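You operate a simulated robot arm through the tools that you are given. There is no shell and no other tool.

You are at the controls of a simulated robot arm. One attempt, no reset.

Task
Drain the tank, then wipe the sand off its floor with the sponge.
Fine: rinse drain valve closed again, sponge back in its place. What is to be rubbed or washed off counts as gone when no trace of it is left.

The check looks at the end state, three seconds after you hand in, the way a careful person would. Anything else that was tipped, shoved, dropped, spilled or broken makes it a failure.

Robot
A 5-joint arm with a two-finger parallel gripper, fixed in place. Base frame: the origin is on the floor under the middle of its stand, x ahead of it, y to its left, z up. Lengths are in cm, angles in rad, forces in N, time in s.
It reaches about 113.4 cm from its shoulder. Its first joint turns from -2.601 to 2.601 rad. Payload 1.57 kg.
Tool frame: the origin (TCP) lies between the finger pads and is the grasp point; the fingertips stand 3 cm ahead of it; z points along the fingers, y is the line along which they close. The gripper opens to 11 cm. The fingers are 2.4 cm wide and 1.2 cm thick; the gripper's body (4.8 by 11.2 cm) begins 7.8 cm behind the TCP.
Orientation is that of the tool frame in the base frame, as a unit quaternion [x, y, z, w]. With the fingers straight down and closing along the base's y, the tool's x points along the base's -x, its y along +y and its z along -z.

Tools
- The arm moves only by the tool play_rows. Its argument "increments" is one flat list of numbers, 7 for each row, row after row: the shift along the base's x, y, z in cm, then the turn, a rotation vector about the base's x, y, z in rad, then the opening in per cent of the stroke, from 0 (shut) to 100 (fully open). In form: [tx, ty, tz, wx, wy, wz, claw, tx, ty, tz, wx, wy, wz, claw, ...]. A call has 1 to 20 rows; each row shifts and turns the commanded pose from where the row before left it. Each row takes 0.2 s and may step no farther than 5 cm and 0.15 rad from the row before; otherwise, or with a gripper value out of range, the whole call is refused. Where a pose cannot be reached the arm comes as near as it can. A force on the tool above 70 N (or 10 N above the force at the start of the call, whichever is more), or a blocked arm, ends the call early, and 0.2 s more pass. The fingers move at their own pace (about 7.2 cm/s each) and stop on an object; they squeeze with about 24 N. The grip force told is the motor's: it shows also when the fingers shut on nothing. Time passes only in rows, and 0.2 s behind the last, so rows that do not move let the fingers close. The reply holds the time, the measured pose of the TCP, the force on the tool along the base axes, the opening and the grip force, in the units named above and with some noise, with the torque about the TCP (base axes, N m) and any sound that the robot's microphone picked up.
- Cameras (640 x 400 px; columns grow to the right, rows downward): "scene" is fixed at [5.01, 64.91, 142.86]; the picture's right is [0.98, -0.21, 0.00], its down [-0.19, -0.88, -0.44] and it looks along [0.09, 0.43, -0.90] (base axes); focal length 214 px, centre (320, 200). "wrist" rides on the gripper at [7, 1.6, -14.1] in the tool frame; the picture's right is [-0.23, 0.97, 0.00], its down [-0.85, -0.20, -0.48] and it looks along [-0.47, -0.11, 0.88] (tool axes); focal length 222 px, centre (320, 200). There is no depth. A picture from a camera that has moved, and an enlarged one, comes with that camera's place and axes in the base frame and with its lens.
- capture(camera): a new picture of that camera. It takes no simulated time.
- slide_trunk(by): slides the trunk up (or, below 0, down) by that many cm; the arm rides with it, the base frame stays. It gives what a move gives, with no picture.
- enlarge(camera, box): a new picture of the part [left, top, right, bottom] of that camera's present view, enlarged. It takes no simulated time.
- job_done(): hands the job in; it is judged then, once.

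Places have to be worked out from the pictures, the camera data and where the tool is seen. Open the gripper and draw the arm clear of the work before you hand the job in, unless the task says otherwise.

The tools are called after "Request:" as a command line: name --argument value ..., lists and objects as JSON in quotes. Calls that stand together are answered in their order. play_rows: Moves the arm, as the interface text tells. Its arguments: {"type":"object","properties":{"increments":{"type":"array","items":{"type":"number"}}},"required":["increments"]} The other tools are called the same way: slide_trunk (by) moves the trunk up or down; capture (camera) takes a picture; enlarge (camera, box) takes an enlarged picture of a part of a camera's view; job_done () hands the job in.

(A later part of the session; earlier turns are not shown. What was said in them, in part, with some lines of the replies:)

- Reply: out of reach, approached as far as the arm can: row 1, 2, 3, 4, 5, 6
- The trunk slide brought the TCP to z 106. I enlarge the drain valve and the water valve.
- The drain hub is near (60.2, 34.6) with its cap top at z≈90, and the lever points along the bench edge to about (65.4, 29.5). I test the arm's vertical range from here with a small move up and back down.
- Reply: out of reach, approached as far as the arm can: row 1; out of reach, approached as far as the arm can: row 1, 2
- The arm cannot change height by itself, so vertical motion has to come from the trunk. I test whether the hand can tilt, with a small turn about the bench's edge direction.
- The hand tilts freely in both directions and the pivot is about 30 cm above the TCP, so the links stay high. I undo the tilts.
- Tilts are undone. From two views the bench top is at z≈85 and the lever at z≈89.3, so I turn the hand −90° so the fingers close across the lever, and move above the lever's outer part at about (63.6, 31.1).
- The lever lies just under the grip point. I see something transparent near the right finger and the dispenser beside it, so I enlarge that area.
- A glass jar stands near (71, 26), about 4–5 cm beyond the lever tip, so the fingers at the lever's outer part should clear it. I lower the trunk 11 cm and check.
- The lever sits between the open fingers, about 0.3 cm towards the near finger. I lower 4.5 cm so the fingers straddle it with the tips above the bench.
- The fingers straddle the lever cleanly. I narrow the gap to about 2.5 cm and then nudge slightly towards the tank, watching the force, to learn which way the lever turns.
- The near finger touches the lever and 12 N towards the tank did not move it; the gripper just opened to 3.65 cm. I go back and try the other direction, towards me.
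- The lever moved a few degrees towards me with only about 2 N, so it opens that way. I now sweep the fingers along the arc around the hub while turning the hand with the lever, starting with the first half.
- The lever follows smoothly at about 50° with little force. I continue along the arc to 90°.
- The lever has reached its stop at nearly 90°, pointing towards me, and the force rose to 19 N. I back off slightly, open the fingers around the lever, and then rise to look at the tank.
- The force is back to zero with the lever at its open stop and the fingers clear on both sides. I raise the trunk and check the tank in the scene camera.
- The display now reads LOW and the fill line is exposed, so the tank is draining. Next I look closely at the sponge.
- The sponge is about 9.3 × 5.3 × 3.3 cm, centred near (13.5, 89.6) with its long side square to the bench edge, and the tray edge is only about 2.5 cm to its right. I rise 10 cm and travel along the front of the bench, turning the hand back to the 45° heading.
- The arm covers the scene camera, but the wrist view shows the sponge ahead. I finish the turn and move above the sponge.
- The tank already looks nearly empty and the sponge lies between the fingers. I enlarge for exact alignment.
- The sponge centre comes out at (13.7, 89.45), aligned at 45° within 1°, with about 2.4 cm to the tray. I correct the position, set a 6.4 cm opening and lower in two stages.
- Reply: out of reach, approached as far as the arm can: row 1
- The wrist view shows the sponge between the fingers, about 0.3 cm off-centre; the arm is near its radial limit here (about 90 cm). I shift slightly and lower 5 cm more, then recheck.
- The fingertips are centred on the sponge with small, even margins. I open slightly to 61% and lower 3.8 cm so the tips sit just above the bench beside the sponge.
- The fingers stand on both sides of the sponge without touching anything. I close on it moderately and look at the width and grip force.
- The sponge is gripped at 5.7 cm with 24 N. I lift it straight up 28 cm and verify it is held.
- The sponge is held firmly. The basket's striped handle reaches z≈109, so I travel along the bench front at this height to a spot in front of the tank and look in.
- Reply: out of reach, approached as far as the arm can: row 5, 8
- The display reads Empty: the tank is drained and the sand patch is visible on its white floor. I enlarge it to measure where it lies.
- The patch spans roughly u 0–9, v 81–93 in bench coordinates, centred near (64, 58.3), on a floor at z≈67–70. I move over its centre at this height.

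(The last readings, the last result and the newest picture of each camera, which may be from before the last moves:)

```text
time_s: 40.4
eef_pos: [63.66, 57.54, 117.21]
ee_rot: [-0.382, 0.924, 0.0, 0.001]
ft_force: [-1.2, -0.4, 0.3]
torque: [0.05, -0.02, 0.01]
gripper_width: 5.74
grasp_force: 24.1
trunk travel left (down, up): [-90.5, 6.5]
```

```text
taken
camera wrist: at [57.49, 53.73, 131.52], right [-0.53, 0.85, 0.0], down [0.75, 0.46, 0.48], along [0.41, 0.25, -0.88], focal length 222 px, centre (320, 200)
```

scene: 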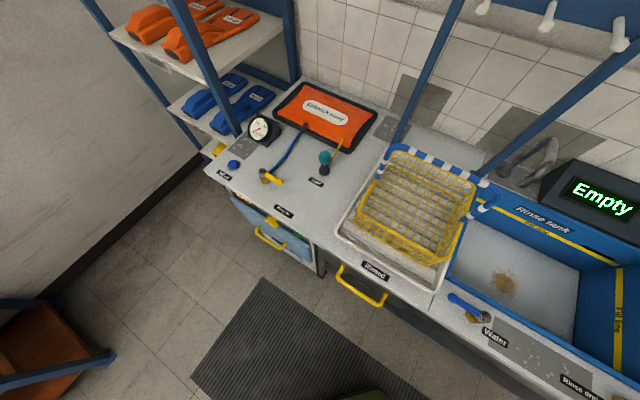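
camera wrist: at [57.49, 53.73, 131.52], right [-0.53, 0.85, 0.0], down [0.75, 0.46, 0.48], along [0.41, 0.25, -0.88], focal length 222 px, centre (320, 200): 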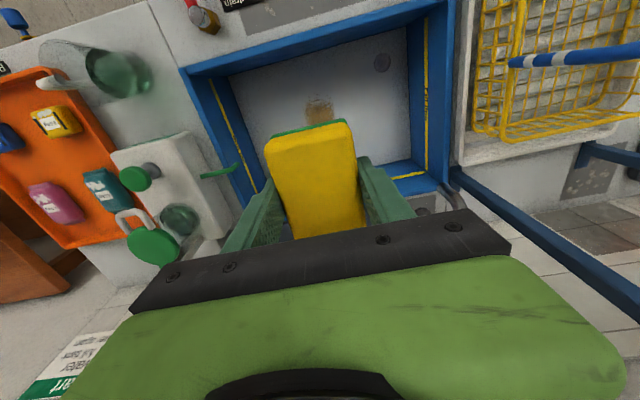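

The sponge is over the front part of the patch and clear of the tank walls. I lower the trunk 27 cm to just above rim level and check all clearances.

Request:
slide_trunk --by -27

Request:
capture --camera "scene"

Request:
capture --camera "wrist"

```text
time_s: 43.2
eef_pos: [63.67, 57.61, 90.08]
ee_rot: [-0.382, 0.924, 0.0, 0.0]
ft_force: [0.9, -0.5, -0.6]
torque: [-0.01, 0.04, 0.02]
gripper_width: 5.74
grasp_force: 23.7
trunk travel left (down, up): [-63.5, 33.5]
```

```text
taken
```

scene: 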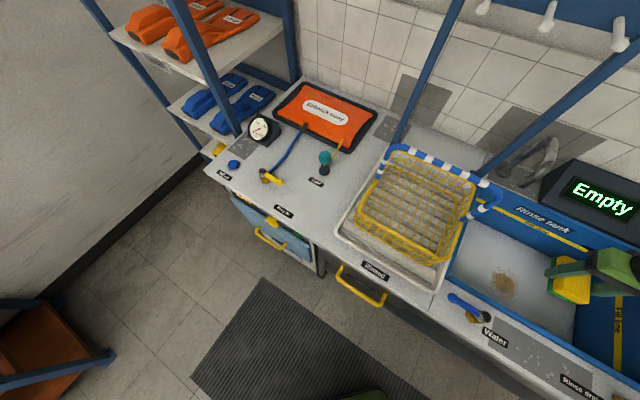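

```text
taken
camera wrist: at [57.52, 53.75, 104.49], right [-0.53, 0.85, 0.0], down [0.75, 0.46, 0.48], along [0.41, 0.25, -0.88], focal length 222 px, centre (320, 200)
```

wrist: 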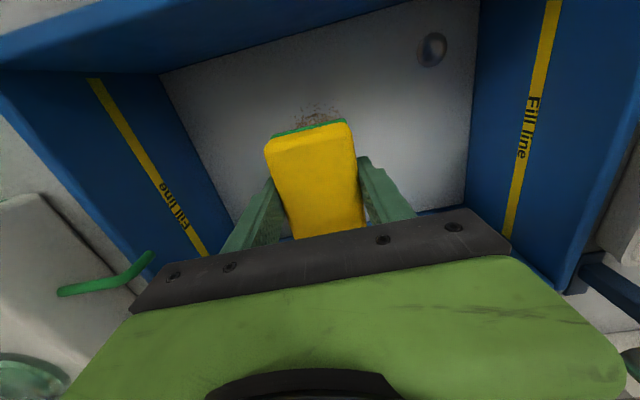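

All clear: the sponge is at the tank mouth and the floor is dry with the patch just ahead. I lower 12 cm, and then in small steps until I feel the floor.

Request:
slide_trunk --by -12

Request:
slide_trunk --by -2

Request:
capture --camera "wrist"

Request:
capture --camera "scene"

```text
time_s: 44.7
eef_pos: [63.57, 57.66, 78.28]
ee_rot: [-0.381, 0.924, 0.0, 0.002]
ft_force: [0.0, 0.3, -0.2]
torque: [0.0, 0.03, -0.02]
gripper_width: 5.72
grasp_force: 24.3
trunk travel left (down, up): [-51.5, 45.5]
```

```text
time_s: 45.4
eef_pos: [63.69, 57.7, 76.14]
ee_rot: [-0.382, 0.924, 0.0, 0.001]
ft_force: [0.0, -0.3, -1.1]
torque: [0.03, 0.02, 0.02]
gripper_width: 5.71
grasp_force: 23.7
trunk travel left (down, up): [-49.5, 47.5]
```

```text
taken
camera wrist: at [57.52, 53.75, 90.48], right [-0.53, 0.85, 0.0], down [0.75, 0.46, 0.48], along [0.41, 0.25, -0.88], focal length 222 px, centre (320, 200)
```

wrist: 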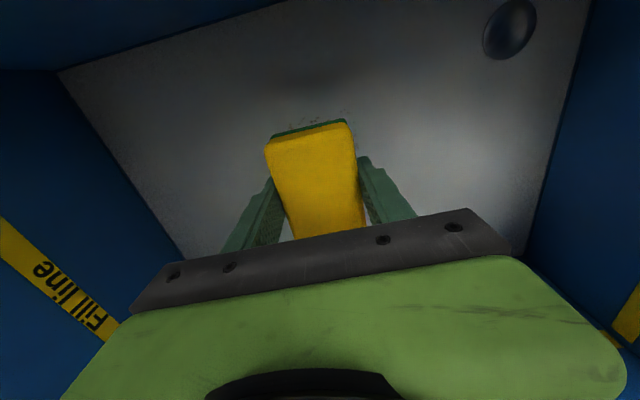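

```text
taken
```

scene: 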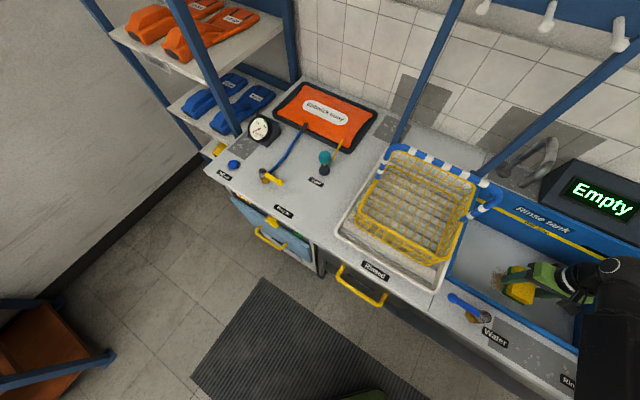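

Still no contact at z 76, but the arm's forearm now appears at the right of the scene view near the drain valve. I enlarge to check that clearance before going lower.

Request:
enlarge --camera "scene" --box '[440, 220, 640, 400]'

Request:
enlarge --camera "wrist" --box '[220, 70, 460, 230]'

```text
2.22 times, centred on (540, 310) of scene
camera zoom: at [5.01, 64.91, 142.86], right [0.98, -0.21, 0.0], down [-0.19, -0.88, -0.44], along [0.09, 0.43, -0.9], focal length 477 px, centre (-169, -44)
```

zoom: 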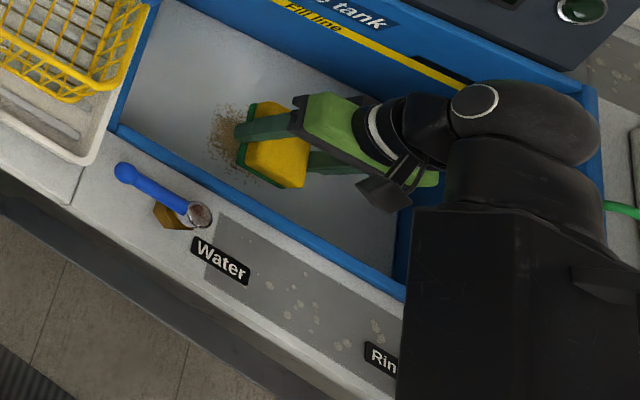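

```text
2.50 times, centred on (340, 150) of wrist
camera zoom: at [57.52, 53.75, 90.48], right [-0.53, 0.85, 0.0], down [0.75, 0.46, 0.48], along [0.41, 0.25, -0.88], focal length 555 px, centre (270, 325)
```

zoom: 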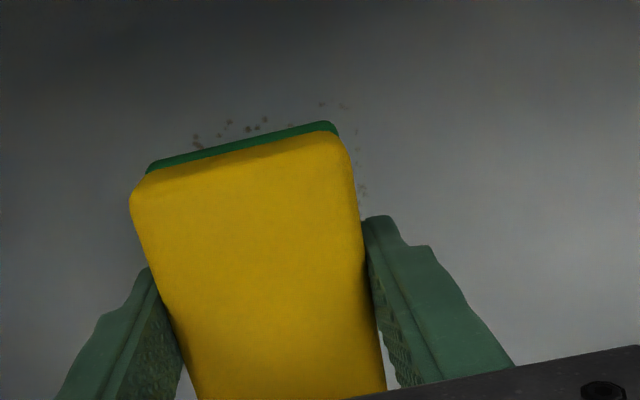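

The geometry fits a forearm about 14 cm wide running along the bench-depth direction with its underside near z≈100, well above both valves (cap at z≈90). I continue lowering in small steps.

Request:
slide_trunk --by -1.5

Request:
slide_trunk --by -1

```text
time_s: 46.0
eef_pos: [63.75, 57.6, 74.76]
ee_rot: [-0.382, 0.924, 0.001, 0.0]
ft_force: [-0.1, -0.2, 0.4]
torque: [0.01, 0.01, -0.01]
gripper_width: 5.73
grasp_force: 24.4
trunk travel left (down, up): [-48.0, 49.0]
```

```text
time_s: 46.6
eef_pos: [63.74, 57.74, 73.73]
ee_rot: [-0.382, 0.924, 0.0, 0.0]
ft_force: [0.3, 0.3, -0.6]
torque: [0.0, -0.01, -0.04]
gripper_width: 5.75
grasp_force: 24.3
trunk travel left (down, up): [-47.0, 50.0]
```

No contact yet at z 73.7. I keep stepping down carefully.

Request:
slide_trunk --by -0.8

Request:
slide_trunk --by -0.6

Request:
capture --camera "wrist"

```text
time_s: 47.1
eef_pos: [63.54, 57.69, 72.91]
ee_rot: [-0.382, 0.924, 0.001, 0.0]
ft_force: [0.6, 0.0, -0.6]
torque: [-0.02, 0.0, -0.04]
gripper_width: 5.73
grasp_force: 24.3
trunk travel left (down, up): [-46.2, 50.8]
```

```text
time_s: 47.7
eef_pos: [63.73, 57.63, 72.33]
ee_rot: [-0.382, 0.924, 0.0, 0.0]
ft_force: [0.2, 1.1, -0.7]
torque: [0.0, 0.02, -0.01]
gripper_width: 5.75
grasp_force: 24.6
trunk travel left (down, up): [-45.6, 51.4]
```

```text
taken
camera wrist: at [57.52, 53.75, 86.58], right [-0.53, 0.85, 0.0], down [0.75, 0.46, 0.48], along [0.41, 0.25, -0.88], focal length 222 px, centre (320, 200)
```

wrist: 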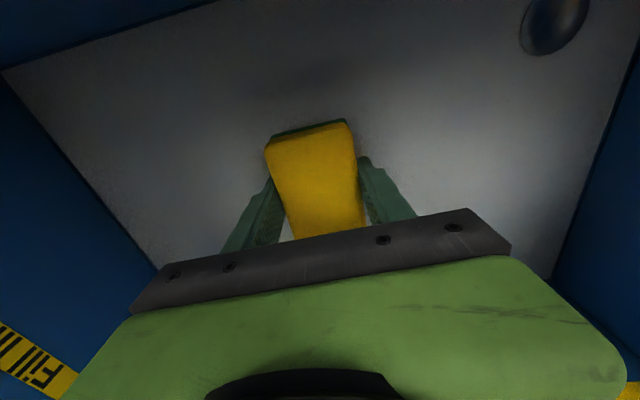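

Still no contact with the sponge bottom near z≈68. I go on in half-centimetre steps.

Request:
slide_trunk --by -0.5

Request:
slide_trunk --by -0.5

Request:
slide_trunk --by -0.4

```text
time_s: 48.2
eef_pos: [63.72, 57.64, 71.84]
ee_rot: [-0.381, 0.925, 0.0, 0.0]
ft_force: [0.3, 0.3, -1.0]
torque: [0.05, 0.01, 0.0]
gripper_width: 5.74
grasp_force: 23.8
trunk travel left (down, up): [-45.1, 51.9]
```

```text
time_s: 48.8
eef_pos: [63.6, 57.58, 71.21]
ee_rot: [-0.382, 0.924, 0.001, 0.001]
ft_force: [0.3, -0.3, -1.1]
torque: [0.02, -0.03, -0.01]
gripper_width: 5.73
grasp_force: 23.6
trunk travel left (down, up): [-44.6, 52.4]
```

```text
time_s: 49.3
eef_pos: [63.66, 57.71, 71.14]
ee_rot: [-0.382, 0.924, 0.002, 0.003]
ft_force: [10.0, 8.9, 36.5]
torque: [-0.03, -0.08, -0.01]
gripper_width: 5.73
grasp_force: 24.0
trunk travel left (down, up): [-44.2, 52.8]
```

Contact: 36 N at trunk −44.2, so the floor meets the sponge at about −44.6. I ease up 0.25 cm for a lighter rubbing pressure.

Request:
slide_trunk --by 0.25

Request:
capture --camera "wrist"

```text
time_s: 49.8
eef_pos: [63.59, 57.61, 71.08]
ee_rot: [-0.382, 0.924, 0.0, 0.0]
ft_force: [2.6, 1.3, 8.5]
torque: [0.34, -0.4, -0.02]
gripper_width: 5.72
grasp_force: 24.0
trunk travel left (down, up): [-44.4, 52.6]
```

```text
taken
camera wrist: at [57.46, 53.7, 85.46], right [-0.53, 0.85, 0.0], down [0.75, 0.46, 0.48], along [0.41, 0.25, -0.88], focal length 222 px, centre (320, 200)
```

wrist: 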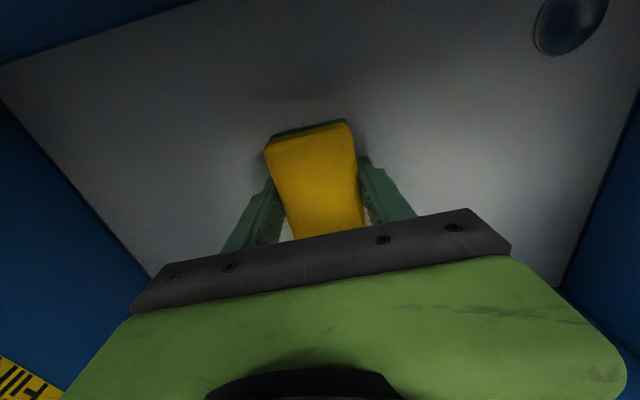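

The force is a light 8.5 N; the floor is at z≈67, which puts the patch at u 1–9, v 82–93. I rub sideways along the bench direction across the patch's full width and back.

Request:
play_rows --increments '[-1.06, 1.06, 0, 0, 0, 0, 45, -1.06, 1.06, 0, 0, 0, 0, 45, -1.06, 1.06, 0, 0, 0, 0, 45, -1.06, 1.06, 0, 0, 0, 0, 45, -1.06, 1.06, 0, 0, 0, 0, 45, 1.06, -1.06, 0, 0, 0, 0, 45, 1.06, -1.06, 0, 0, 0, 0, 45, 1.06, -1.06, 0, 0, 0, 0, 45, 1.06, -1.06, 0, 0, 0, 0, 45, 1.06, -1.06, 0, 0, 0, 0, 45, 1.06, -1.06, 0, 0, 0, 0, 45, 1.06, -1.06, 0, 0, 0, 0, 45, 1.06, -1.06, 0, 0, 0, 0, 45, 1.06, -1.06, 0, 0, 0, 0, 45, 1.06, -1.06, 0, 0, 0, 0, 45, 0, 0, 0, 0, 0, 0, 45]'

Request:
capture --camera "wrist"

Request:
enlarge --camera "scene" --box '[440, 220, 640, 400]'

```text
time_s: 53.2
eef_pos: [68.8, 52.47, 71.17]
ee_rot: [-0.381, 0.925, 0.0, 0.0]
ft_force: [-0.8, 0.1, 2.8]
torque: [0.0, 0.02, 0.0]
gripper_width: 5.77
grasp_force: 24.3
trunk travel left (down, up): [-44.4, 52.6]
```

```text
taken
camera wrist: at [62.82, 48.53, 85.46], right [-0.53, 0.85, 0.0], down [0.75, 0.46, 0.48], along [0.41, 0.25, -0.88], focal length 222 px, centre (320, 200)
```

wrist: 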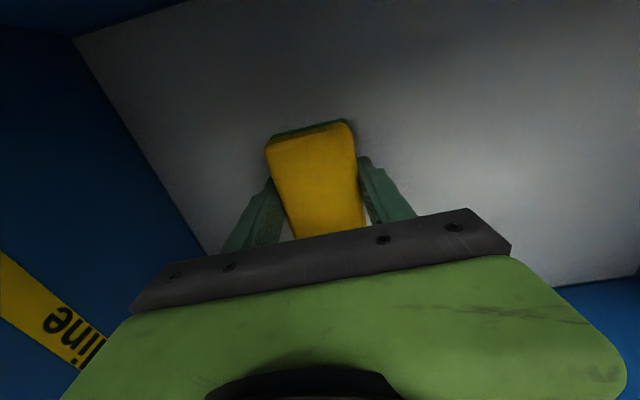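

```text
2.22 times, centred on (540, 310) of scene
camera zoom: at [5.01, 64.91, 142.86], right [0.98, -0.21, 0.0], down [-0.19, -0.88, -0.44], along [0.09, 0.43, -0.9], focal length 477 px, centre (-169, -44)
```

zoom: 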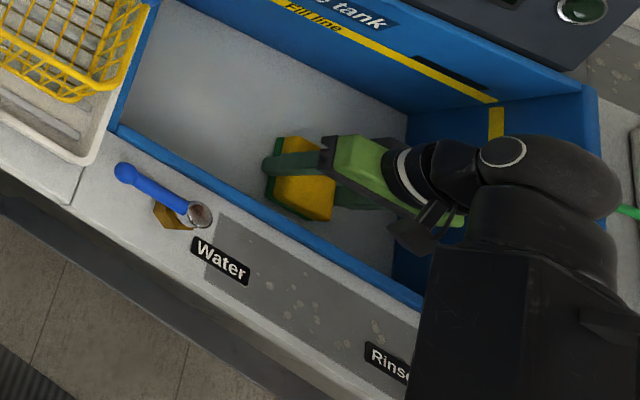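

The swept lane already looks clean. I add a touch of pressure, shift 3.6 cm deeper and sweep the rear lane across and back.

Request:
slide_trunk --by -0.1

Request:
play_rows --increments '[-0.5, 0.5, 0, 0, 0, 0, 45, 0.85, 0.85, 0, 0, 0, 0, 45, 0.85, 0.85, 0, 0, 0, 0, 45, 0.85, 0.85, 0, 0, 0, 0, 45, -1.06, 1.06, 0, 0, 0, 0, 45, -1.06, 1.06, 0, 0, 0, 0, 45, -1.06, 1.06, 0, 0, 0, 0, 45, -1.06, 1.06, 0, 0, 0, 0, 45, -1.06, 1.06, 0, 0, 0, 0, 45, -1.06, 1.06, 0, 0, 0, 0, 45, -1.06, 1.06, 0, 0, 0, 0, 45, -1.06, 1.06, 0, 0, 0, 0, 45, -1.06, 1.06, 0, 0, 0, 0, 45, -1.06, 1.06, 0, 0, 0, 0, 45, 0, 0, 0, 0, 0, 0, 45]'

Request:
capture --camera "wrist"

Request:
enlarge --camera "scene" --box '[440, 220, 640, 400]'

```text
time_s: 53.7
eef_pos: [68.94, 52.49, 71.12]
ee_rot: [-0.383, 0.924, 0.001, 0.001]
ft_force: [3.4, 1.4, 15.3]
torque: [-0.08, 0.03, 0.01]
gripper_width: 5.72
grasp_force: 24.4
trunk travel left (down, up): [-44.3, 52.7]
```

```text
time_s: 56.9
eef_pos: [60.34, 66.03, 71.22]
ee_rot: [-0.382, 0.924, 0.0, 0.0]
ft_force: [5.6, -6.1, 12.4]
torque: [-0.15, -0.19, -0.05]
gripper_width: 5.73
grasp_force: 24.2
trunk travel left (down, up): [-44.3, 52.7]
```

```text
taken
camera wrist: at [54.23, 62.07, 85.42], right [-0.53, 0.85, 0.0], down [0.75, 0.46, 0.48], along [0.41, 0.25, -0.88], focal length 222 px, centre (320, 200)
```

wrist: 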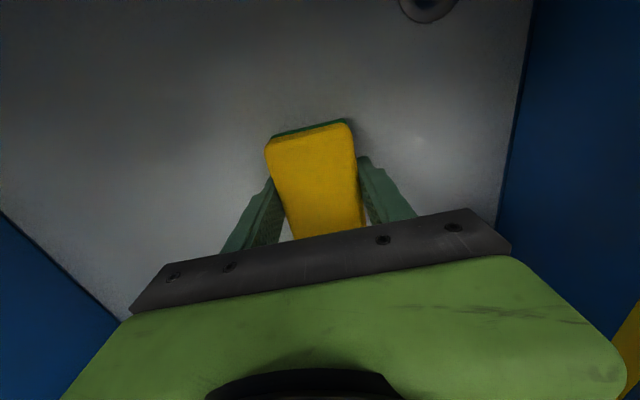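

```text
2.22 times, centred on (540, 310) of scene
camera zoom: at [5.01, 64.91, 142.86], right [0.98, -0.21, 0.0], down [-0.19, -0.88, -0.44], along [0.09, 0.43, -0.9], focal length 477 px, centre (-169, -44)
```

zoom: 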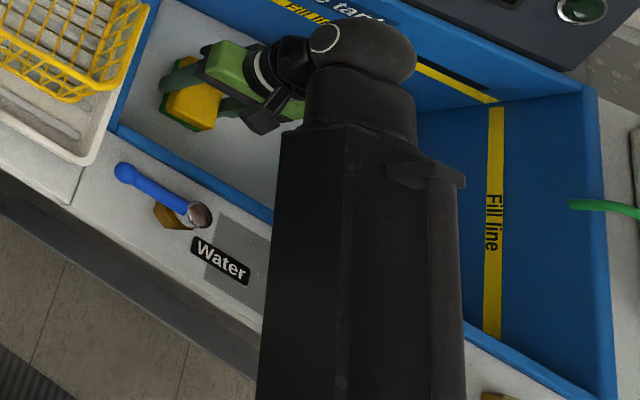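

Force steady at about 12 N. I sweep the rear lane back the other way.

Request:
play_rows --increments '[1.06, -1.06, 0, 0, 0, 0, 45, 1.06, -1.06, 0, 0, 0, 0, 45, 1.06, -1.06, 0, 0, 0, 0, 45, 1.06, -1.06, 0, 0, 0, 0, 45, 1.06, -1.06, 0, 0, 0, 0, 45, 1.06, -1.06, 0, 0, 0, 0, 45, 1.06, -1.06, 0, 0, 0, 0, 45, 1.06, -1.06, 0, 0, 0, 0, 45, 1.06, -1.06, 0, 0, 0, 0, 45, 1.06, -1.06, 0, 0, 0, 0, 45, -1.0, -1.0, 0, 0, 0, 0, 45, -1.0, -1.0, 0, 0, 0, 0, 45, -1.0, -1.0, 0, 0, 0, 0, 45, -1.0, -1.0, 0, 0, 0, 0, 45, 0, 0, 0, 0, 0, 0, 45]'

Request:
capture --camera "wrist"

Request:
enlarge --camera "scene" --box '[440, 220, 640, 400]'

```text
time_s: 60.1
eef_pos: [66.93, 51.31, 71.06]
ee_rot: [-0.382, 0.924, 0.0, 0.0]
ft_force: [4.8, 5.1, 15.0]
torque: [0.2, -0.26, -0.01]
gripper_width: 5.73
grasp_force: 24.0
trunk travel left (down, up): [-44.3, 52.7]
```

```text
taken
camera wrist: at [60.81, 47.48, 85.41], right [-0.53, 0.85, 0.0], down [0.75, 0.46, 0.48], along [0.41, 0.25, -0.88], focal length 222 px, centre (320, 200)
```

wrist: 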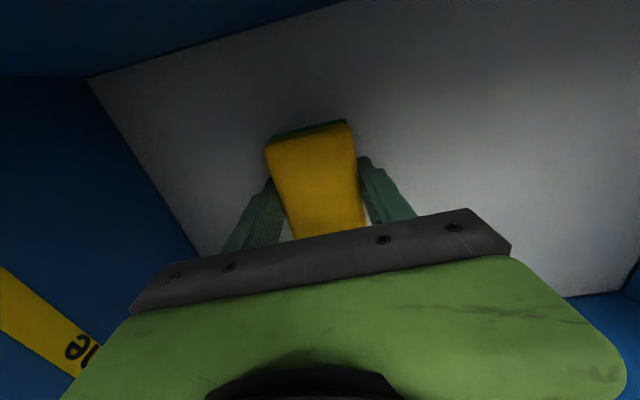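

```text
2.22 times, centred on (540, 310) of scene
camera zoom: at [5.01, 64.91, 142.86], right [0.98, -0.21, 0.0], down [-0.19, -0.88, -0.44], along [0.09, 0.43, -0.9], focal length 477 px, centre (-169, -44)
```

zoom: 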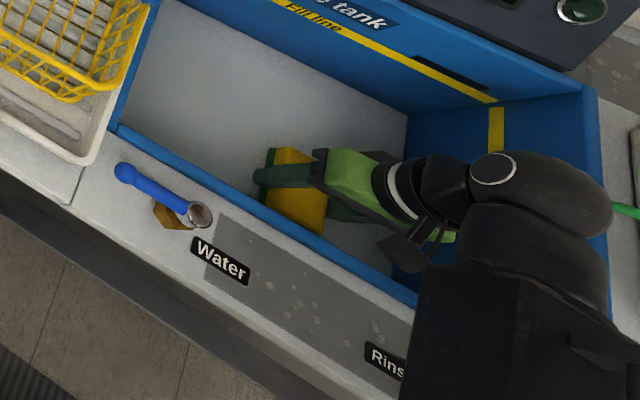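

The rear and right parts look clean. I sweep the front lane once more towards the left.

Request:
play_rows --increments '[-1.06, 1.06, 0, 0, 0, 0, 45, -1.06, 1.06, 0, 0, 0, 0, 45, -1.06, 1.06, 0, 0, 0, 0, 45, -1.06, 1.06, 0, 0, 0, 0, 45, -1.06, 1.06, 0, 0, 0, 0, 45, -1.06, 1.06, 0, 0, 0, 0, 45, -1.06, 1.06, 0, 0, 0, 0, 45, -1.06, 1.06, 0, 0, 0, 0, 45, -1.06, 1.06, 0, 0, 0, 0, 45, -1.06, 1.06, 0, 0, 0, 0, 45, 1.06, -1.06, 0, 0, 0, 0, 45, 1.06, -1.06, 0, 0, 0, 0, 45, 1.06, -1.06, 0, 0, 0, 0, 45, 1.06, -1.06, 0, 0, 0, 0, 45, 1.06, -1.06, 0, 0, 0, 0, 45, 0, 0, 0, 0, 0, 0, 45]'

Request:
slide_trunk --by 20

Request:
capture --camera "wrist"

Request:
enlarge --camera "scene" --box '[440, 200, 640, 380]'

```text
time_s: 63.5
eef_pos: [61.77, 56.83, 71.17]
ee_rot: [-0.382, 0.924, 0.0, 0.001]
ft_force: [-4.3, 2.8, 7.8]
torque: [0.12, 0.1, 0.06]
gripper_width: 5.72
grasp_force: 23.9
trunk travel left (down, up): [-44.3, 52.7]
```

```text
time_s: 65.7
eef_pos: [61.72, 56.91, 90.94]
ee_rot: [-0.382, 0.924, 0.0, 0.001]
ft_force: [-1.3, -0.5, -0.7]
torque: [0.03, -0.02, -0.01]
gripper_width: 5.74
grasp_force: 24.6
trunk travel left (down, up): [-64.3, 32.7]
```

```text
taken
camera wrist: at [55.64, 52.97, 105.33], right [-0.53, 0.85, 0.0], down [0.75, 0.46, 0.48], along [0.41, 0.25, -0.88], focal length 222 px, centre (320, 200)
```

wrist: 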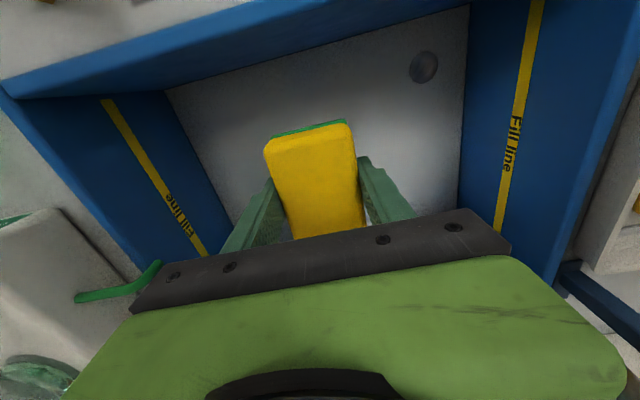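

```text
2.22 times, centred on (540, 290) of scene
camera zoom: at [5.01, 64.91, 142.86], right [0.98, -0.21, 0.0], down [-0.19, -0.88, -0.44], along [0.09, 0.43, -0.9], focal length 477 px, centre (-169, 0)
```

zoom: 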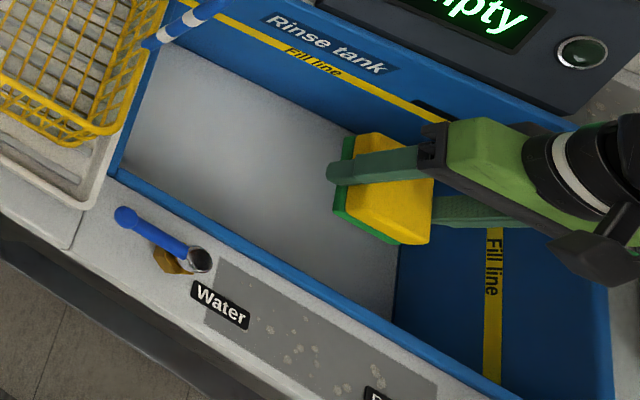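

The floor looks clean from here. I enlarge the former patch area to look for faint traces, and rise further for a full view.

Request:
slide_trunk --by 27

Request:
enlarge --camera "scene" --box '[470, 240, 550, 320]'

Request:
enlarge --camera "scene" --box '[440, 210, 620, 350]'

Request:
enlarge --camera "wrist" --box '[180, 20, 460, 200]'

```text
time_s: 68.5
eef_pos: [61.73, 56.77, 118.0]
ee_rot: [-0.382, 0.924, 0.0, 0.001]
ft_force: [-0.6, 0.0, -0.1]
torque: [0.01, -0.01, -0.03]
gripper_width: 5.72
grasp_force: 24.3
trunk travel left (down, up): [-91.3, 5.7]
```

```text
5.00 times, centred on (510, 280) of scene
camera zoom: at [5.01, 64.91, 142.86], right [0.98, -0.21, 0.0], down [-0.19, -0.88, -0.44], along [0.09, 0.43, -0.9], focal length 1072 px, centre (-630, -200)
```

zoom: 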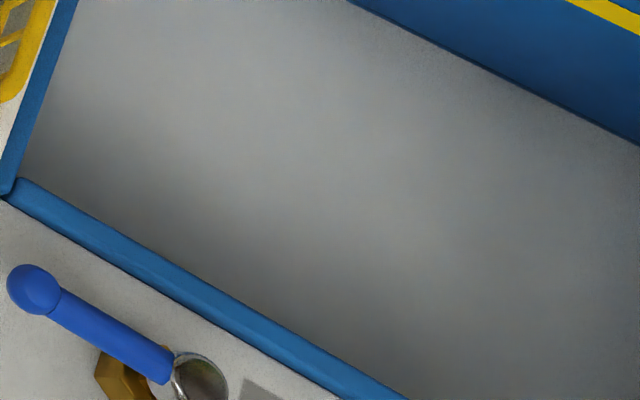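

```text
2.86 times, centred on (530, 280) of scene
camera zoom: at [5.01, 64.91, 142.86], right [0.98, -0.21, 0.0], down [-0.19, -0.88, -0.44], along [0.09, 0.43, -0.9], focal length 613 px, centre (-280, -29)
```

zoom: 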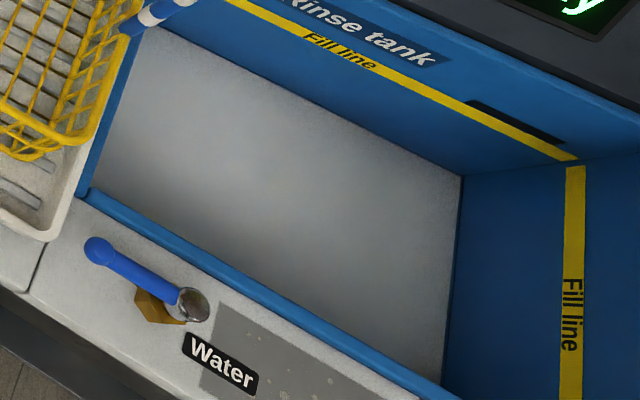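

```text
2.22 times, centred on (320, 110) of wrist
camera zoom: at [55.64, 52.97, 132.33], right [-0.53, 0.85, 0.0], down [0.75, 0.46, 0.48], along [0.41, 0.25, -0.88], focal length 494 px, centre (320, 400)
```

zoom: 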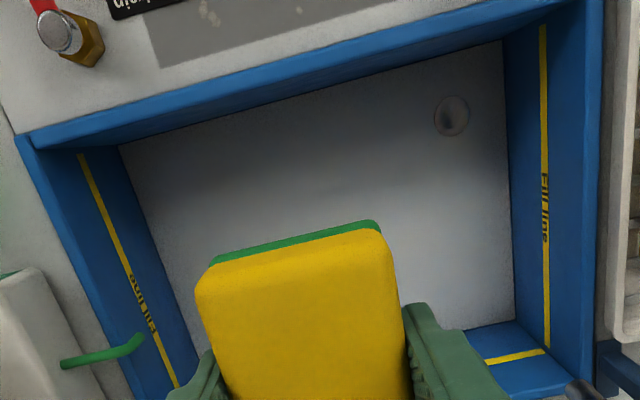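

No trace of sand remains on the floor in either view. I carry the sponge back along the same route to above its place.

Request:
play_rows --increments '[-3.43, -3.52, 0, 0, 0, 0, 45, -3.43, -3.52, 0, 0, 0, 0, 45, -3.43, -3.52, 0, 0, 0, 0, 45, -3.43, -3.52, 0, 0, 0, 0, 45, -3.33, 3.375, 0, 0, 0, 0, 45, -3.33, 3.375, 0, 0, 0, 0, 45, -3.33, 3.375, 0, 0, 0, 0, 45, -3.33, 3.375, 0, 0, 0, 0, 45, -3.33, 3.375, 0, 0, 0, 0, 45, -3.33, 3.375, 0, 0, 0, 0, 45, -3.33, 3.375, 0, 0, 0, 0, 45, -3.33, 3.375, 0, 0, 0, 0, 45, -3.33, 3.375, 0, 0, 0, 0, 45, -3.33, 3.375, 0, 0, 0, 0, 45, -3.33, 3.375, 0, 0, 0, 0, 45, -3.33, 3.375, 0, 0, 0, 0, 45, 0, 0, 0, 0, 0, 0, 45]'

```text
time_s: 72.0
eef_pos: [8.35, 83.31, 118.07]
ee_rot: [-0.382, 0.924, 0.001, 0.001]
ft_force: [-1.0, -0.7, -0.7]
torque: [0.01, 0.0, 0.02]
gripper_width: 5.75
grasp_force: 24.2
trunk travel left (down, up): [-91.3, 5.7]
```

I'm at (8.35, 83.3); next I move in to directly above the sponge's place at (13.3, 89.1).

Request:
play_rows --increments '[2.47, 2.9, 0, 0, 0, 0, 45, 2.47, 2.9, 0, 0, 0, 0, 45, 0, 0, 0, 0, 0, 0, 45, 0, 0, 0, 0, 0, 0, 45]'

Request:
capture --camera "wrist"

```text
time_s: 73.0
eef_pos: [13.28, 89.29, 117.99]
ee_rot: [-0.382, 0.924, 0.0, 0.0]
ft_force: [-0.8, 0.4, 0.4]
torque: [-0.01, -0.04, 0.0]
gripper_width: 5.73
grasp_force: 24.2
trunk travel left (down, up): [-91.3, 5.7]
```

```text
taken
camera wrist: at [7.21, 85.34, 132.31], right [-0.53, 0.85, 0.0], down [0.75, 0.46, 0.48], along [0.41, 0.25, -0.88], focal length 222 px, centre (320, 200)
```

wrist: 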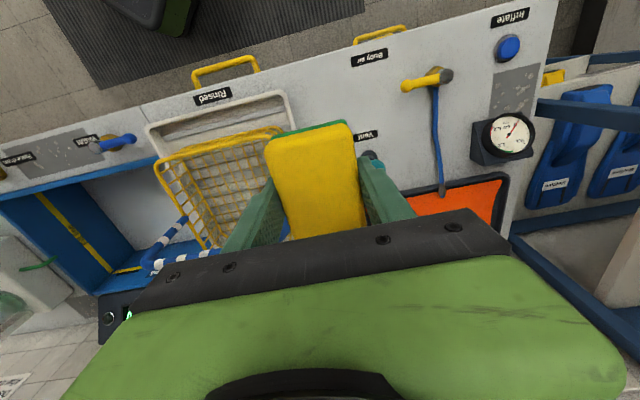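

The camera pose is within 0.06 cm of where it was when I gripped the sponge. I lower 28.2 cm, then in small steps until the sponge touches the bench.

Request:
slide_trunk --by -24

Request:
capture --camera "wrist"

Request:
slide_trunk --by -4.2

```text
time_s: 75.5
eef_pos: [13.24, 89.34, 94.08]
ee_rot: [-0.382, 0.924, 0.001, 0.0]
ft_force: [-0.8, 0.5, -1.5]
torque: [-0.04, -0.01, 0.01]
gripper_width: 5.73
grasp_force: 24.5
trunk travel left (down, up): [-67.3, 29.7]
```

```text
taken
camera wrist: at [7.18, 85.3, 108.33], right [-0.53, 0.85, 0.0], down [0.75, 0.46, 0.48], along [0.41, 0.25, -0.88], focal length 222 px, centre (320, 200)
```

wrist: 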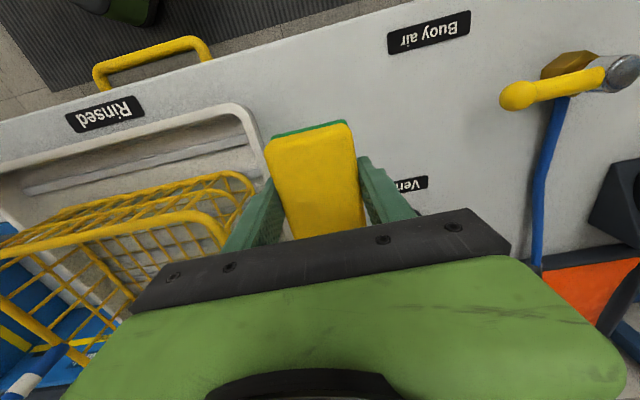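

```text
time_s: 76.4
eef_pos: [13.31, 89.21, 89.69]
ee_rot: [-0.382, 0.924, 0.0, 0.001]
ft_force: [0.5, -0.3, -0.3]
torque: [-0.01, -0.02, 0.03]
gripper_width: 5.76
grasp_force: 23.7
trunk travel left (down, up): [-63.1, 33.9]
```

No contact yet at z 89.7, and the gripping height was about 89.2. I step down gently.

Request:
slide_trunk --by -0.4

Request:
slide_trunk --by -0.2

```text
time_s: 76.9
eef_pos: [13.26, 89.29, 89.46]
ee_rot: [-0.382, 0.924, 0.001, 0.001]
ft_force: [0.0, -0.4, -0.6]
torque: [-0.03, 0.01, 0.03]
gripper_width: 5.75
grasp_force: 24.0
trunk travel left (down, up): [-62.7, 34.3]
```

```text
time_s: 77.5
eef_pos: [13.24, 89.16, 89.33]
ee_rot: [-0.381, 0.924, 0.001, 0.001]
ft_force: [0.1, 0.0, -0.9]
torque: [0.02, 0.0, 0.0]
gripper_width: 5.72
grasp_force: 23.9
trunk travel left (down, up): [-62.5, 34.5]
```

The trunk is at exactly the gripping height with no load yet. I take one more small step to confirm touch.

Request:
slide_trunk --by -0.15

Request:
slide_trunk --by -0.1

```text
time_s: 78.0
eef_pos: [13.33, 89.16, 89.2]
ee_rot: [-0.382, 0.924, 0.002, 0.0]
ft_force: [-0.1, 0.5, 4.8]
torque: [0.02, -0.09, 0.04]
gripper_width: 5.73
grasp_force: 23.8
trunk travel left (down, up): [-62.4, 34.6]
```

```text
time_s: 78.5
eef_pos: [13.3, 89.18, 89.07]
ee_rot: [-0.382, 0.924, 0.001, 0.001]
ft_force: [1.9, 6.1, 17.2]
torque: [0.01, -0.04, 0.02]
gripper_width: 5.72
grasp_force: 24.1
trunk travel left (down, up): [-62.3, 34.7]
```

The sponge rests on the bench (17 N). I ease up 0.15 cm and open to the same 61% as before.

Request:
slide_trunk --by 0.15

Request:
play_rows --increments '[0, 0, 0, 0, 0, 0, 61, 0, 0, 0, 0, 0, 0, 61, 0, 0, 0, 0, 0, 0, 61]'

Request:
capture --camera "wrist"

```text
time_s: 79.0
eef_pos: [13.25, 89.22, 89.04]
ee_rot: [-0.382, 0.924, 0.0, 0.0]
ft_force: [-0.4, 0.2, 0.7]
torque: [0.02, 0.0, 0.03]
gripper_width: 5.74
grasp_force: 23.8
trunk travel left (down, up): [-62.4, 34.6]
```

```text
time_s: 79.8
eef_pos: [13.31, 89.14, 89.02]
ee_rot: [-0.382, 0.924, 0.0, 0.001]
ft_force: [0.5, -0.1, 0.5]
torque: [-0.02, 0.0, -0.02]
gripper_width: 6.7
grasp_force: 0.0
trunk travel left (down, up): [-62.4, 34.6]
```

```text
taken
camera wrist: at [7.19, 85.31, 103.43], right [-0.53, 0.85, 0.0], down [0.75, 0.46, 0.48], along [0.41, 0.25, -0.88], focal length 222 px, centre (320, 200)
```

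wrist: 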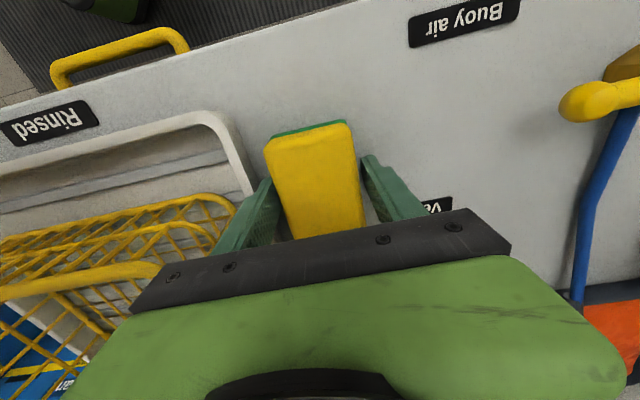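

The fingers are clear of the sponge on both sides. I rise and verify its place.

Request:
slide_trunk --by 28.8

Request:
enlarge --camera "wrist" --box '[240, 60, 420, 180]'

```text
time_s: 82.7
eef_pos: [13.34, 89.3, 117.96]
ee_rot: [-0.382, 0.924, 0.0, 0.0]
ft_force: [0.7, 0.6, -0.5]
torque: [0.0, 0.05, -0.02]
gripper_width: 6.71
grasp_force: 0.1
trunk travel left (down, up): [-91.2, 5.8]
```

```text
3.33 times, centred on (330, 120) of wrist
camera zoom: at [7.18, 85.32, 132.22], right [-0.53, 0.85, 0.0], down [0.75, 0.46, 0.48], along [0.41, 0.25, -0.88], focal length 740 px, centre (287, 467)
```

zoom: 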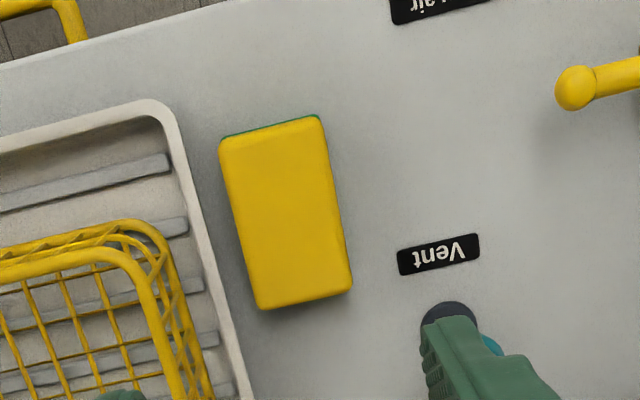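

The sponge is back in its place within about 0.2 cm. I now return to the drain lever along the front of the bench, turning the hand back to the heading I left it with.

Request:
play_rows --increments '[-2.5, -2.95, 0, 0, 0, -0.1432, 50, -2.5, -2.95, 0, 0, 0, -0.1432, 50, 3.04, -3.3, 0, 0, 0, -0.1432, 50, 3.04, -3.3, 0, 0, 0, -0.1432, 50, 3.04, -3.3, 0, 0, 0, -0.1432, 50, 3.04, -3.3, 0, 0, 0, -0.1432, 50, 3.04, -3.3, 0, 0, 0, -0.1432, 50, 3.04, -3.3, 0, 0, 0, -0.1432, 50, 3.04, -3.3, 0, 0, 0, -0.1432, 50, 3.04, -3.3, 0, 0, 0, -0.1432, 50, 3.04, -3.3, 0, 0, 0, -0.1432, 50, 3.04, -3.3, 0, 0, 0, -0.1432, 50, 3.04, -3.3, 0, 0, 0, -0.1432, 50, 3.04, -3.3, 0, 0, 0, -0.1432, 50, 3.04, -3.3, 0, 0, 0, -0.1432, 50, 3.04, -3.3, 0, 0, 0, -0.1432, 50, 3.04, -3.3, 0, 0, 0, -0.1432, 50, 3.04, -3.3, 0, 0, 0, -0.1432, 50, 0, 0, 0, 0, 0, 0, 50]'

Request:
play_rows --increments '[0, 0, 0, 0, 0, -0.1432, 50, 0, 0, 0, 0, 0, -0.1432, 50, 0, 0, 0, 0, 0, -0.1432, 50, 0, 0, 0, 0, 0, 0, 50]'

Request:
capture --camera "wrist"

```text
time_s: 86.7
eef_pos: [57.02, 30.55, 117.98]
ee_rot: [0.782, 0.624, 0.0, 0.0]
ft_force: [0.8, -0.2, -0.6]
torque: [0.04, -0.05, 0.04]
gripper_width: 5.5
grasp_force: 0.0
trunk travel left (down, up): [-91.2, 5.8]
```

```text
time_s: 87.7
eef_pos: [56.93, 30.4, 117.93]
ee_rot: [0.896, 0.443, -0.002, 0.001]
ft_force: [0.4, -0.2, -0.5]
torque: [-0.02, -0.02, -0.01]
gripper_width: 5.49
grasp_force: 0.1
trunk travel left (down, up): [-91.2, 5.8]
```

```text
taken
camera wrist: at [62.45, 34.94, 132.24], right [0.64, -0.77, 0.0], down [-0.68, -0.56, 0.48], along [-0.37, -0.31, -0.88], focal length 222 px, centre (320, 200)
```

wrist: 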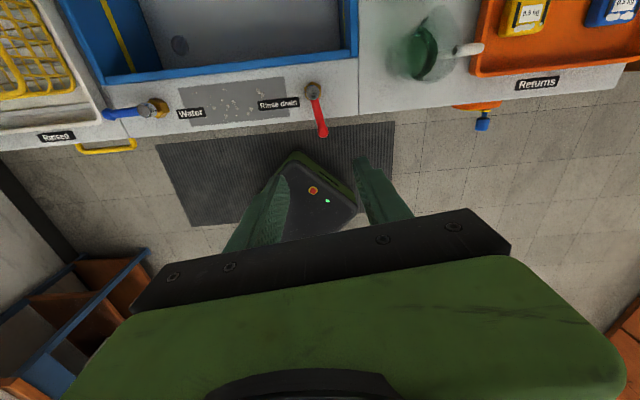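

The pose matches the earlier straddling pose. I lower 20 cm, check, then the rest.

Request:
slide_trunk --by -20

Request:
capture --camera "wrist"

```text
time_s: 89.8
eef_pos: [57.03, 30.46, 97.89]
ee_rot: [0.896, 0.444, -0.001, 0.001]
ft_force: [-0.8, -0.5, -0.5]
torque: [0.0, 0.0, -0.01]
gripper_width: 5.5
grasp_force: 0.1
trunk travel left (down, up): [-71.2, 25.8]
```

```text
taken
camera wrist: at [62.45, 34.94, 112.24], right [0.64, -0.77, 0.0], down [-0.68, -0.56, 0.48], along [-0.37, -0.31, -0.88], focal length 222 px, centre (320, 200)
```

wrist: 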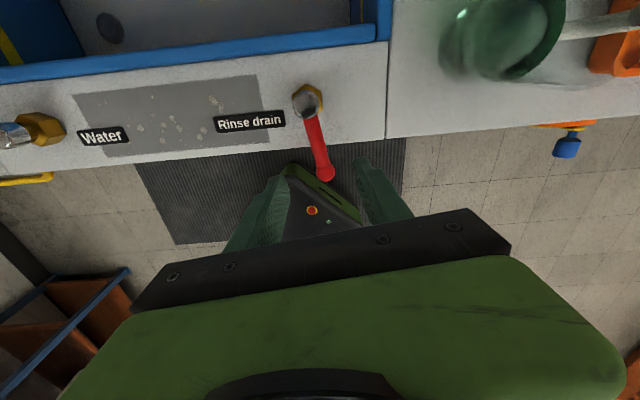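

The lever is well between the fingers' paths. I lower the remaining 6.9 cm to straddle it.

Request:
slide_trunk --by -6.9

Request:
enlarge --camera "wrist" --box '[200, 60, 440, 240]'

```text
time_s: 90.9
eef_pos: [57.03, 30.5, 90.97]
ee_rot: [0.896, 0.444, 0.0, 0.001]
ft_force: [-0.1, 0.5, -0.4]
torque: [0.05, -0.02, 0.0]
gripper_width: 5.51
grasp_force: 0.0
trunk travel left (down, up): [-64.3, 32.7]
```

```text
2.22 times, centred on (320, 150) of wrist
camera zoom: at [62.45, 34.94, 105.34], right [0.64, -0.77, 0.0], down [-0.68, -0.56, 0.48], along [-0.37, -0.31, -0.88], focal length 494 px, centre (320, 311)
```

zoom: 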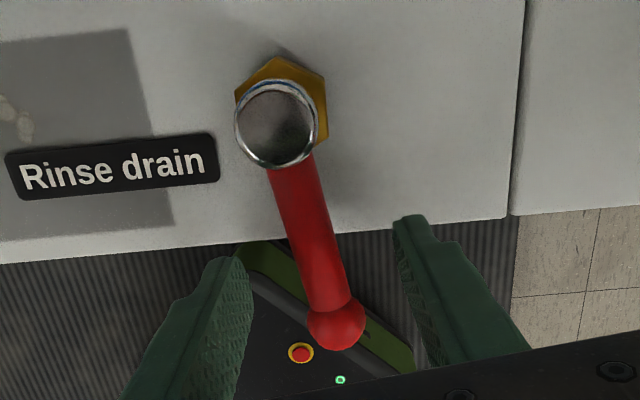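

The lever is centred between the fingers. I narrow the gap and sweep the lever back along the arc towards its closed position, first the initial half.

Request:
play_rows --increments '[0, 0, 0, 0, 0, 0, 23, 0, 0, 0, 0, 0, 0, 23, 0.764, -0.243, 0, 0, 0, 0, 23, 0.643, -0.301, 0, 0, 0, 0.1436, 23, 0.68, -0.205, 0, 0, 0, 0.1436, 23, 0.701, -0.105, 0, 0, 0, 0.1436, 23, 0.711, -0.005, 0, 0, 0, 0.1436, 23, 0.704, 0.097, 0, 0, 0, 0.1436, 23, 0, 0, 0, 0, 0, 0, 23]'

Request:
capture --camera "wrist"

```text
time_s: 92.9
eef_pos: [61.18, 29.58, 91.06]
ee_rot: [0.683, 0.731, 0.0, 0.001]
ft_force: [-1.2, -0.9, 0.3]
torque: [0.01, 0.0, 0.01]
gripper_width: 2.64
grasp_force: 0.5
trunk travel left (down, up): [-64.3, 32.7]
```

```text
taken
camera wrist: at [62.22, 36.7, 105.34], right [0.99, -0.16, 0.0], down [-0.14, -0.87, 0.48], along [-0.08, -0.47, -0.88], focal length 222 px, centre (320, 200)
```

wrist: 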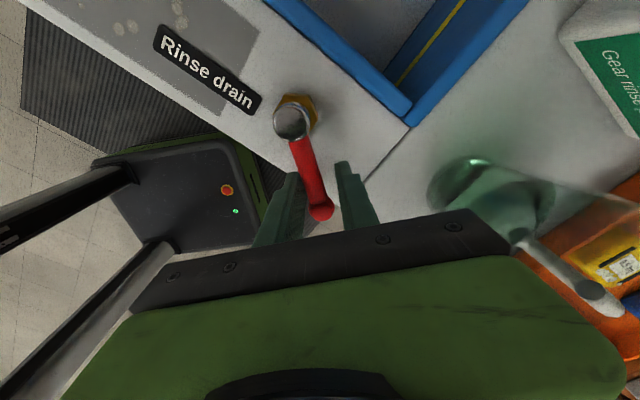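

The lever follows easily at about half-way with little force. I continue to the closed end.

Request:
play_rows --increments '[0.683, 0.198, 0, 0, 0, 0.1436, 23, 0.646, 0.293, 0, 0, 0, 0.1436, 23, 0.598, 0.382, 0, 0, 0, 0.1436, 23, 0.539, 0.464, 0, 0, 0, 0.1436, 23, 0.465, 0.536, 0, 0, 0, 0.1436, 23, 0, 0, 0, 0, 0, 0, 23]'

Request:
capture --camera "wrist"

```text
time_s: 94.3
eef_pos: [64.12, 31.63, 91.09]
ee_rot: [0.382, 0.924, -0.001, 0.001]
ft_force: [-3.7, -3.0, -0.1]
torque: [0.04, 0.04, -0.01]
gripper_width: 2.93
grasp_force: 2.4
trunk travel left (down, up): [-64.3, 32.7]
```

```text
taken
camera wrist: at [60.21, 37.53, 105.36], right [0.85, 0.53, 0.0], down [0.46, -0.74, 0.48], along [0.25, -0.41, -0.88], focal length 222 px, centre (320, 200)
```

wrist: 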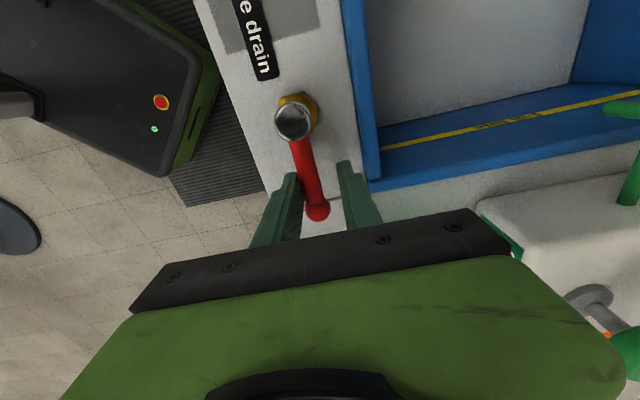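

The lever is essentially back at its stop (about 5 N of resistance). I push slightly more to seat it firmly, as in my first test.

Request:
play_rows --increments '[0.25, 0.25, 0, 0, 0, 0, 23, 0.15, 0.15, 0, 0, 0, 0, 23, 0, 0, 0, 0, 0, 0, 23]'

Request:
capture --camera "wrist"

```text
time_s: 95.1
eef_pos: [64.46, 32.04, 91.03]
ee_rot: [0.383, 0.924, 0.0, 0.001]
ft_force: [-9.4, -10.9, -6.6]
torque: [-0.06, -0.02, 0.07]
gripper_width: 3.85
grasp_force: 7.7
trunk travel left (down, up): [-64.3, 32.7]
```

```text
taken
camera wrist: at [60.58, 37.89, 105.38], right [0.85, 0.53, 0.0], down [0.46, -0.75, 0.48], along [0.25, -0.41, -0.88], focal length 222 px, centre (320, 200)
```

wrist: 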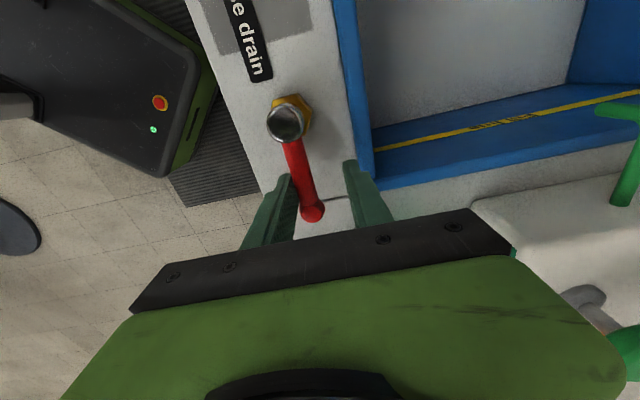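

The lever is seated at its closed stop (14 N, not moving). I open the fingers, recentre on the lever and rise straight up.

Request:
play_rows --increments '[0, 0, 0, 0, 0, 0, 48, 0, 0, 0, 0, 0, 0, 48, -0.45, -0.45, 0, 0, 0, 0, 48, -0.45, -0.45, 0, 0, 0, 0, 48, 0, 0, 0, 0, 0, 0, 48]'

Request:
capture --camera "wrist"

```text
time_s: 96.3
eef_pos: [63.69, 31.14, 91.1]
ee_rot: [0.382, 0.924, 0.0, 0.001]
ft_force: [0.0, -0.1, 0.4]
torque: [-0.02, -0.01, -0.01]
gripper_width: 5.27
grasp_force: 0.0
trunk travel left (down, up): [-64.3, 32.7]
```

```text
taken
camera wrist: at [59.78, 37.11, 105.34], right [0.85, 0.53, 0.0], down [0.46, -0.75, 0.48], along [0.25, -0.41, -0.88], focal length 222 px, centre (320, 200)
```

wrist: 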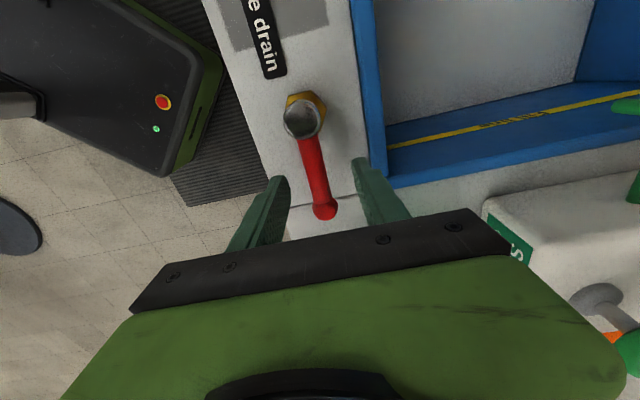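

The lever looks identical to its first picture: closed. I raise the trunk, open the gripper, draw back from the bench and take final pictures.

Request:
slide_trunk --by 27

Request:
play_rows --increments '[-3, -1.5, 0, 0, 0, 0.14, 100, -3, -1.5, 0, 0, 0, 0.14, 100, -3, -1.5, 0, 0, 0, 0.14, 100, -3, -1.0, 0, 0, 0, 0.14, 100, -3, 0.5, 0, 0, 0, 0.14, 100, -3, 1, 0, 0, 0, 0.085, 100, 0, 0, 0, 0, 0, 0, 100, 0, 0, 0, 0, 0, 0, 100]'

Request:
capture --camera "wrist"

Request:
capture --camera "scene"

```text
time_s: 99.1
eef_pos: [63.69, 31.18, 118.01]
ee_rot: [0.383, 0.924, 0.001, 0.002]
ft_force: [0.4, 0.7, -0.3]
torque: [0.01, 0.02, 0.03]
gripper_width: 5.26
grasp_force: 0.1
trunk travel left (down, up): [-91.3, 5.7]
```

```text
time_s: 100.9
eef_pos: [48.56, 29.08, 118.09]
ee_rot: [0.0, 1.0, 0.0, 0.0]
ft_force: [0.4, 0.9, 0.2]
torque: [0.01, 0.04, 0.02]
gripper_width: 11.01
grasp_force: 0.0
out of reach, approached as far as the arm can: row 5, 6
trunk travel left (down, up): [-91.3, 5.7]
```

```text
taken
camera wrist: at [41.54, 30.61, 132.35], right [0.23, 0.97, 0.0], down [0.86, -0.2, 0.48], along [0.47, -0.11, -0.88], focal length 222 px, centre (320, 200)
```

wrist: 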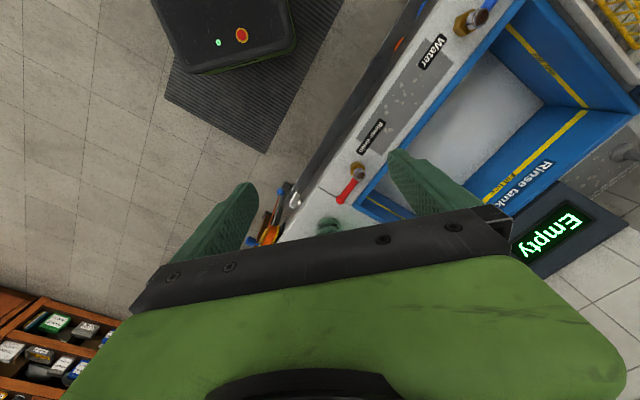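

```text
taken
```

scene: 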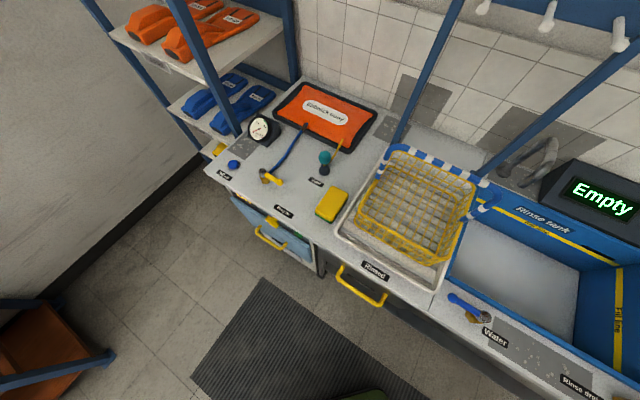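

Everything looks in order. I do a last close check on the tank floor, the drain lever and the sponge.

Request:
enlarge --camera "wrist" --box '[330, 0, 640, 230]'

Request:
enlarge --camera "scene" --box '[440, 210, 620, 350]'

Request:
enlarge --camera "scene" --box '[290, 140, 390, 240]'

```text
1.74 times, centred on (485, 115) of wrist
camera zoom: at [41.54, 30.61, 132.35], right [0.23, 0.97, 0.0], down [0.86, -0.2, 0.48], along [0.47, -0.11, -0.88], focal length 386 px, centre (33, 348)
```

zoom: 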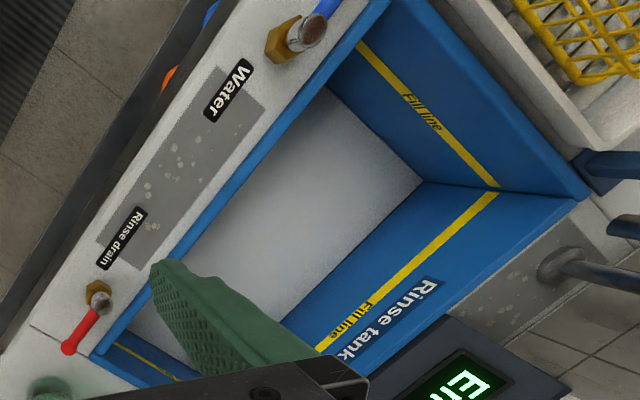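

```text
2.86 times, centred on (530, 280) of scene
camera zoom: at [5.01, 64.91, 142.86], right [0.98, -0.21, 0.0], down [-0.19, -0.88, -0.44], along [0.09, 0.43, -0.9], focal length 613 px, centre (-280, -29)
```

zoom: 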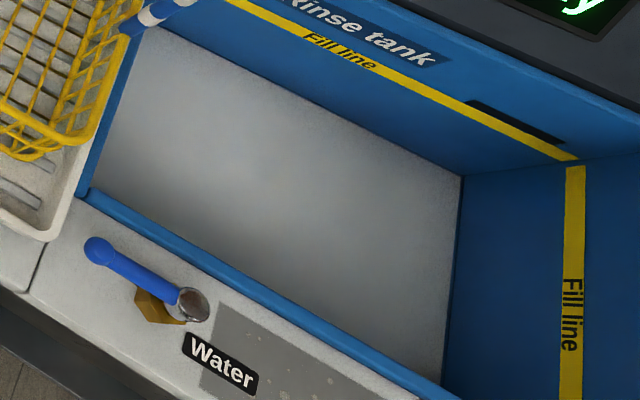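

```text
4.00 times, centred on (340, 190) of scene
camera zoom: at [5.01, 64.91, 142.86], right [0.98, -0.21, 0.0], down [-0.19, -0.88, -0.44], along [0.09, 0.43, -0.9], focal length 858 px, centre (240, 240)
```

zoom: 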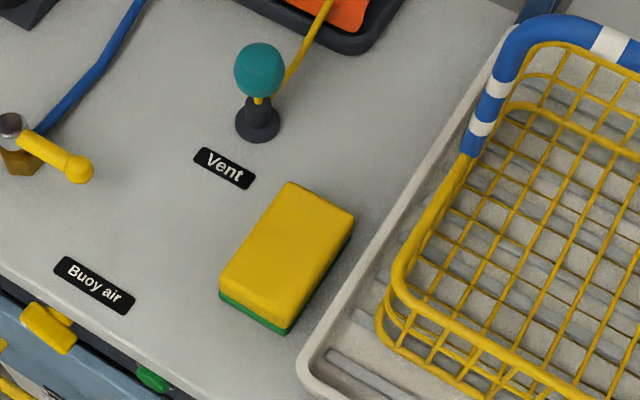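

The tank reads Empty and its floor shows no trace of sand. The drain lever is closed, the sponge is back in its place, and nothing else has moved. The gripper is open and the arm is clear, so I hand the job in.

Request:
job_done

```text
The job is handed in.
```

I drained the tank, wiped the sand off its floor with the sponge, and handed the job in. The check's result has not come back.

- **Tank:** the display reads "Empty". The enlarged views from both cameras show no trace of sand on the floor.
- **Rinse drain valve:** closed again. I pushed the lever to its stop, and it looks the same as before I opened it.
- **Sponge:** back in its place, within about 0.2 cm of where it lay.
- **Everything else:** I saw nothing tipped, shoved or spilled in the last pictures. The gripper is open and the arm is clear of the bench.
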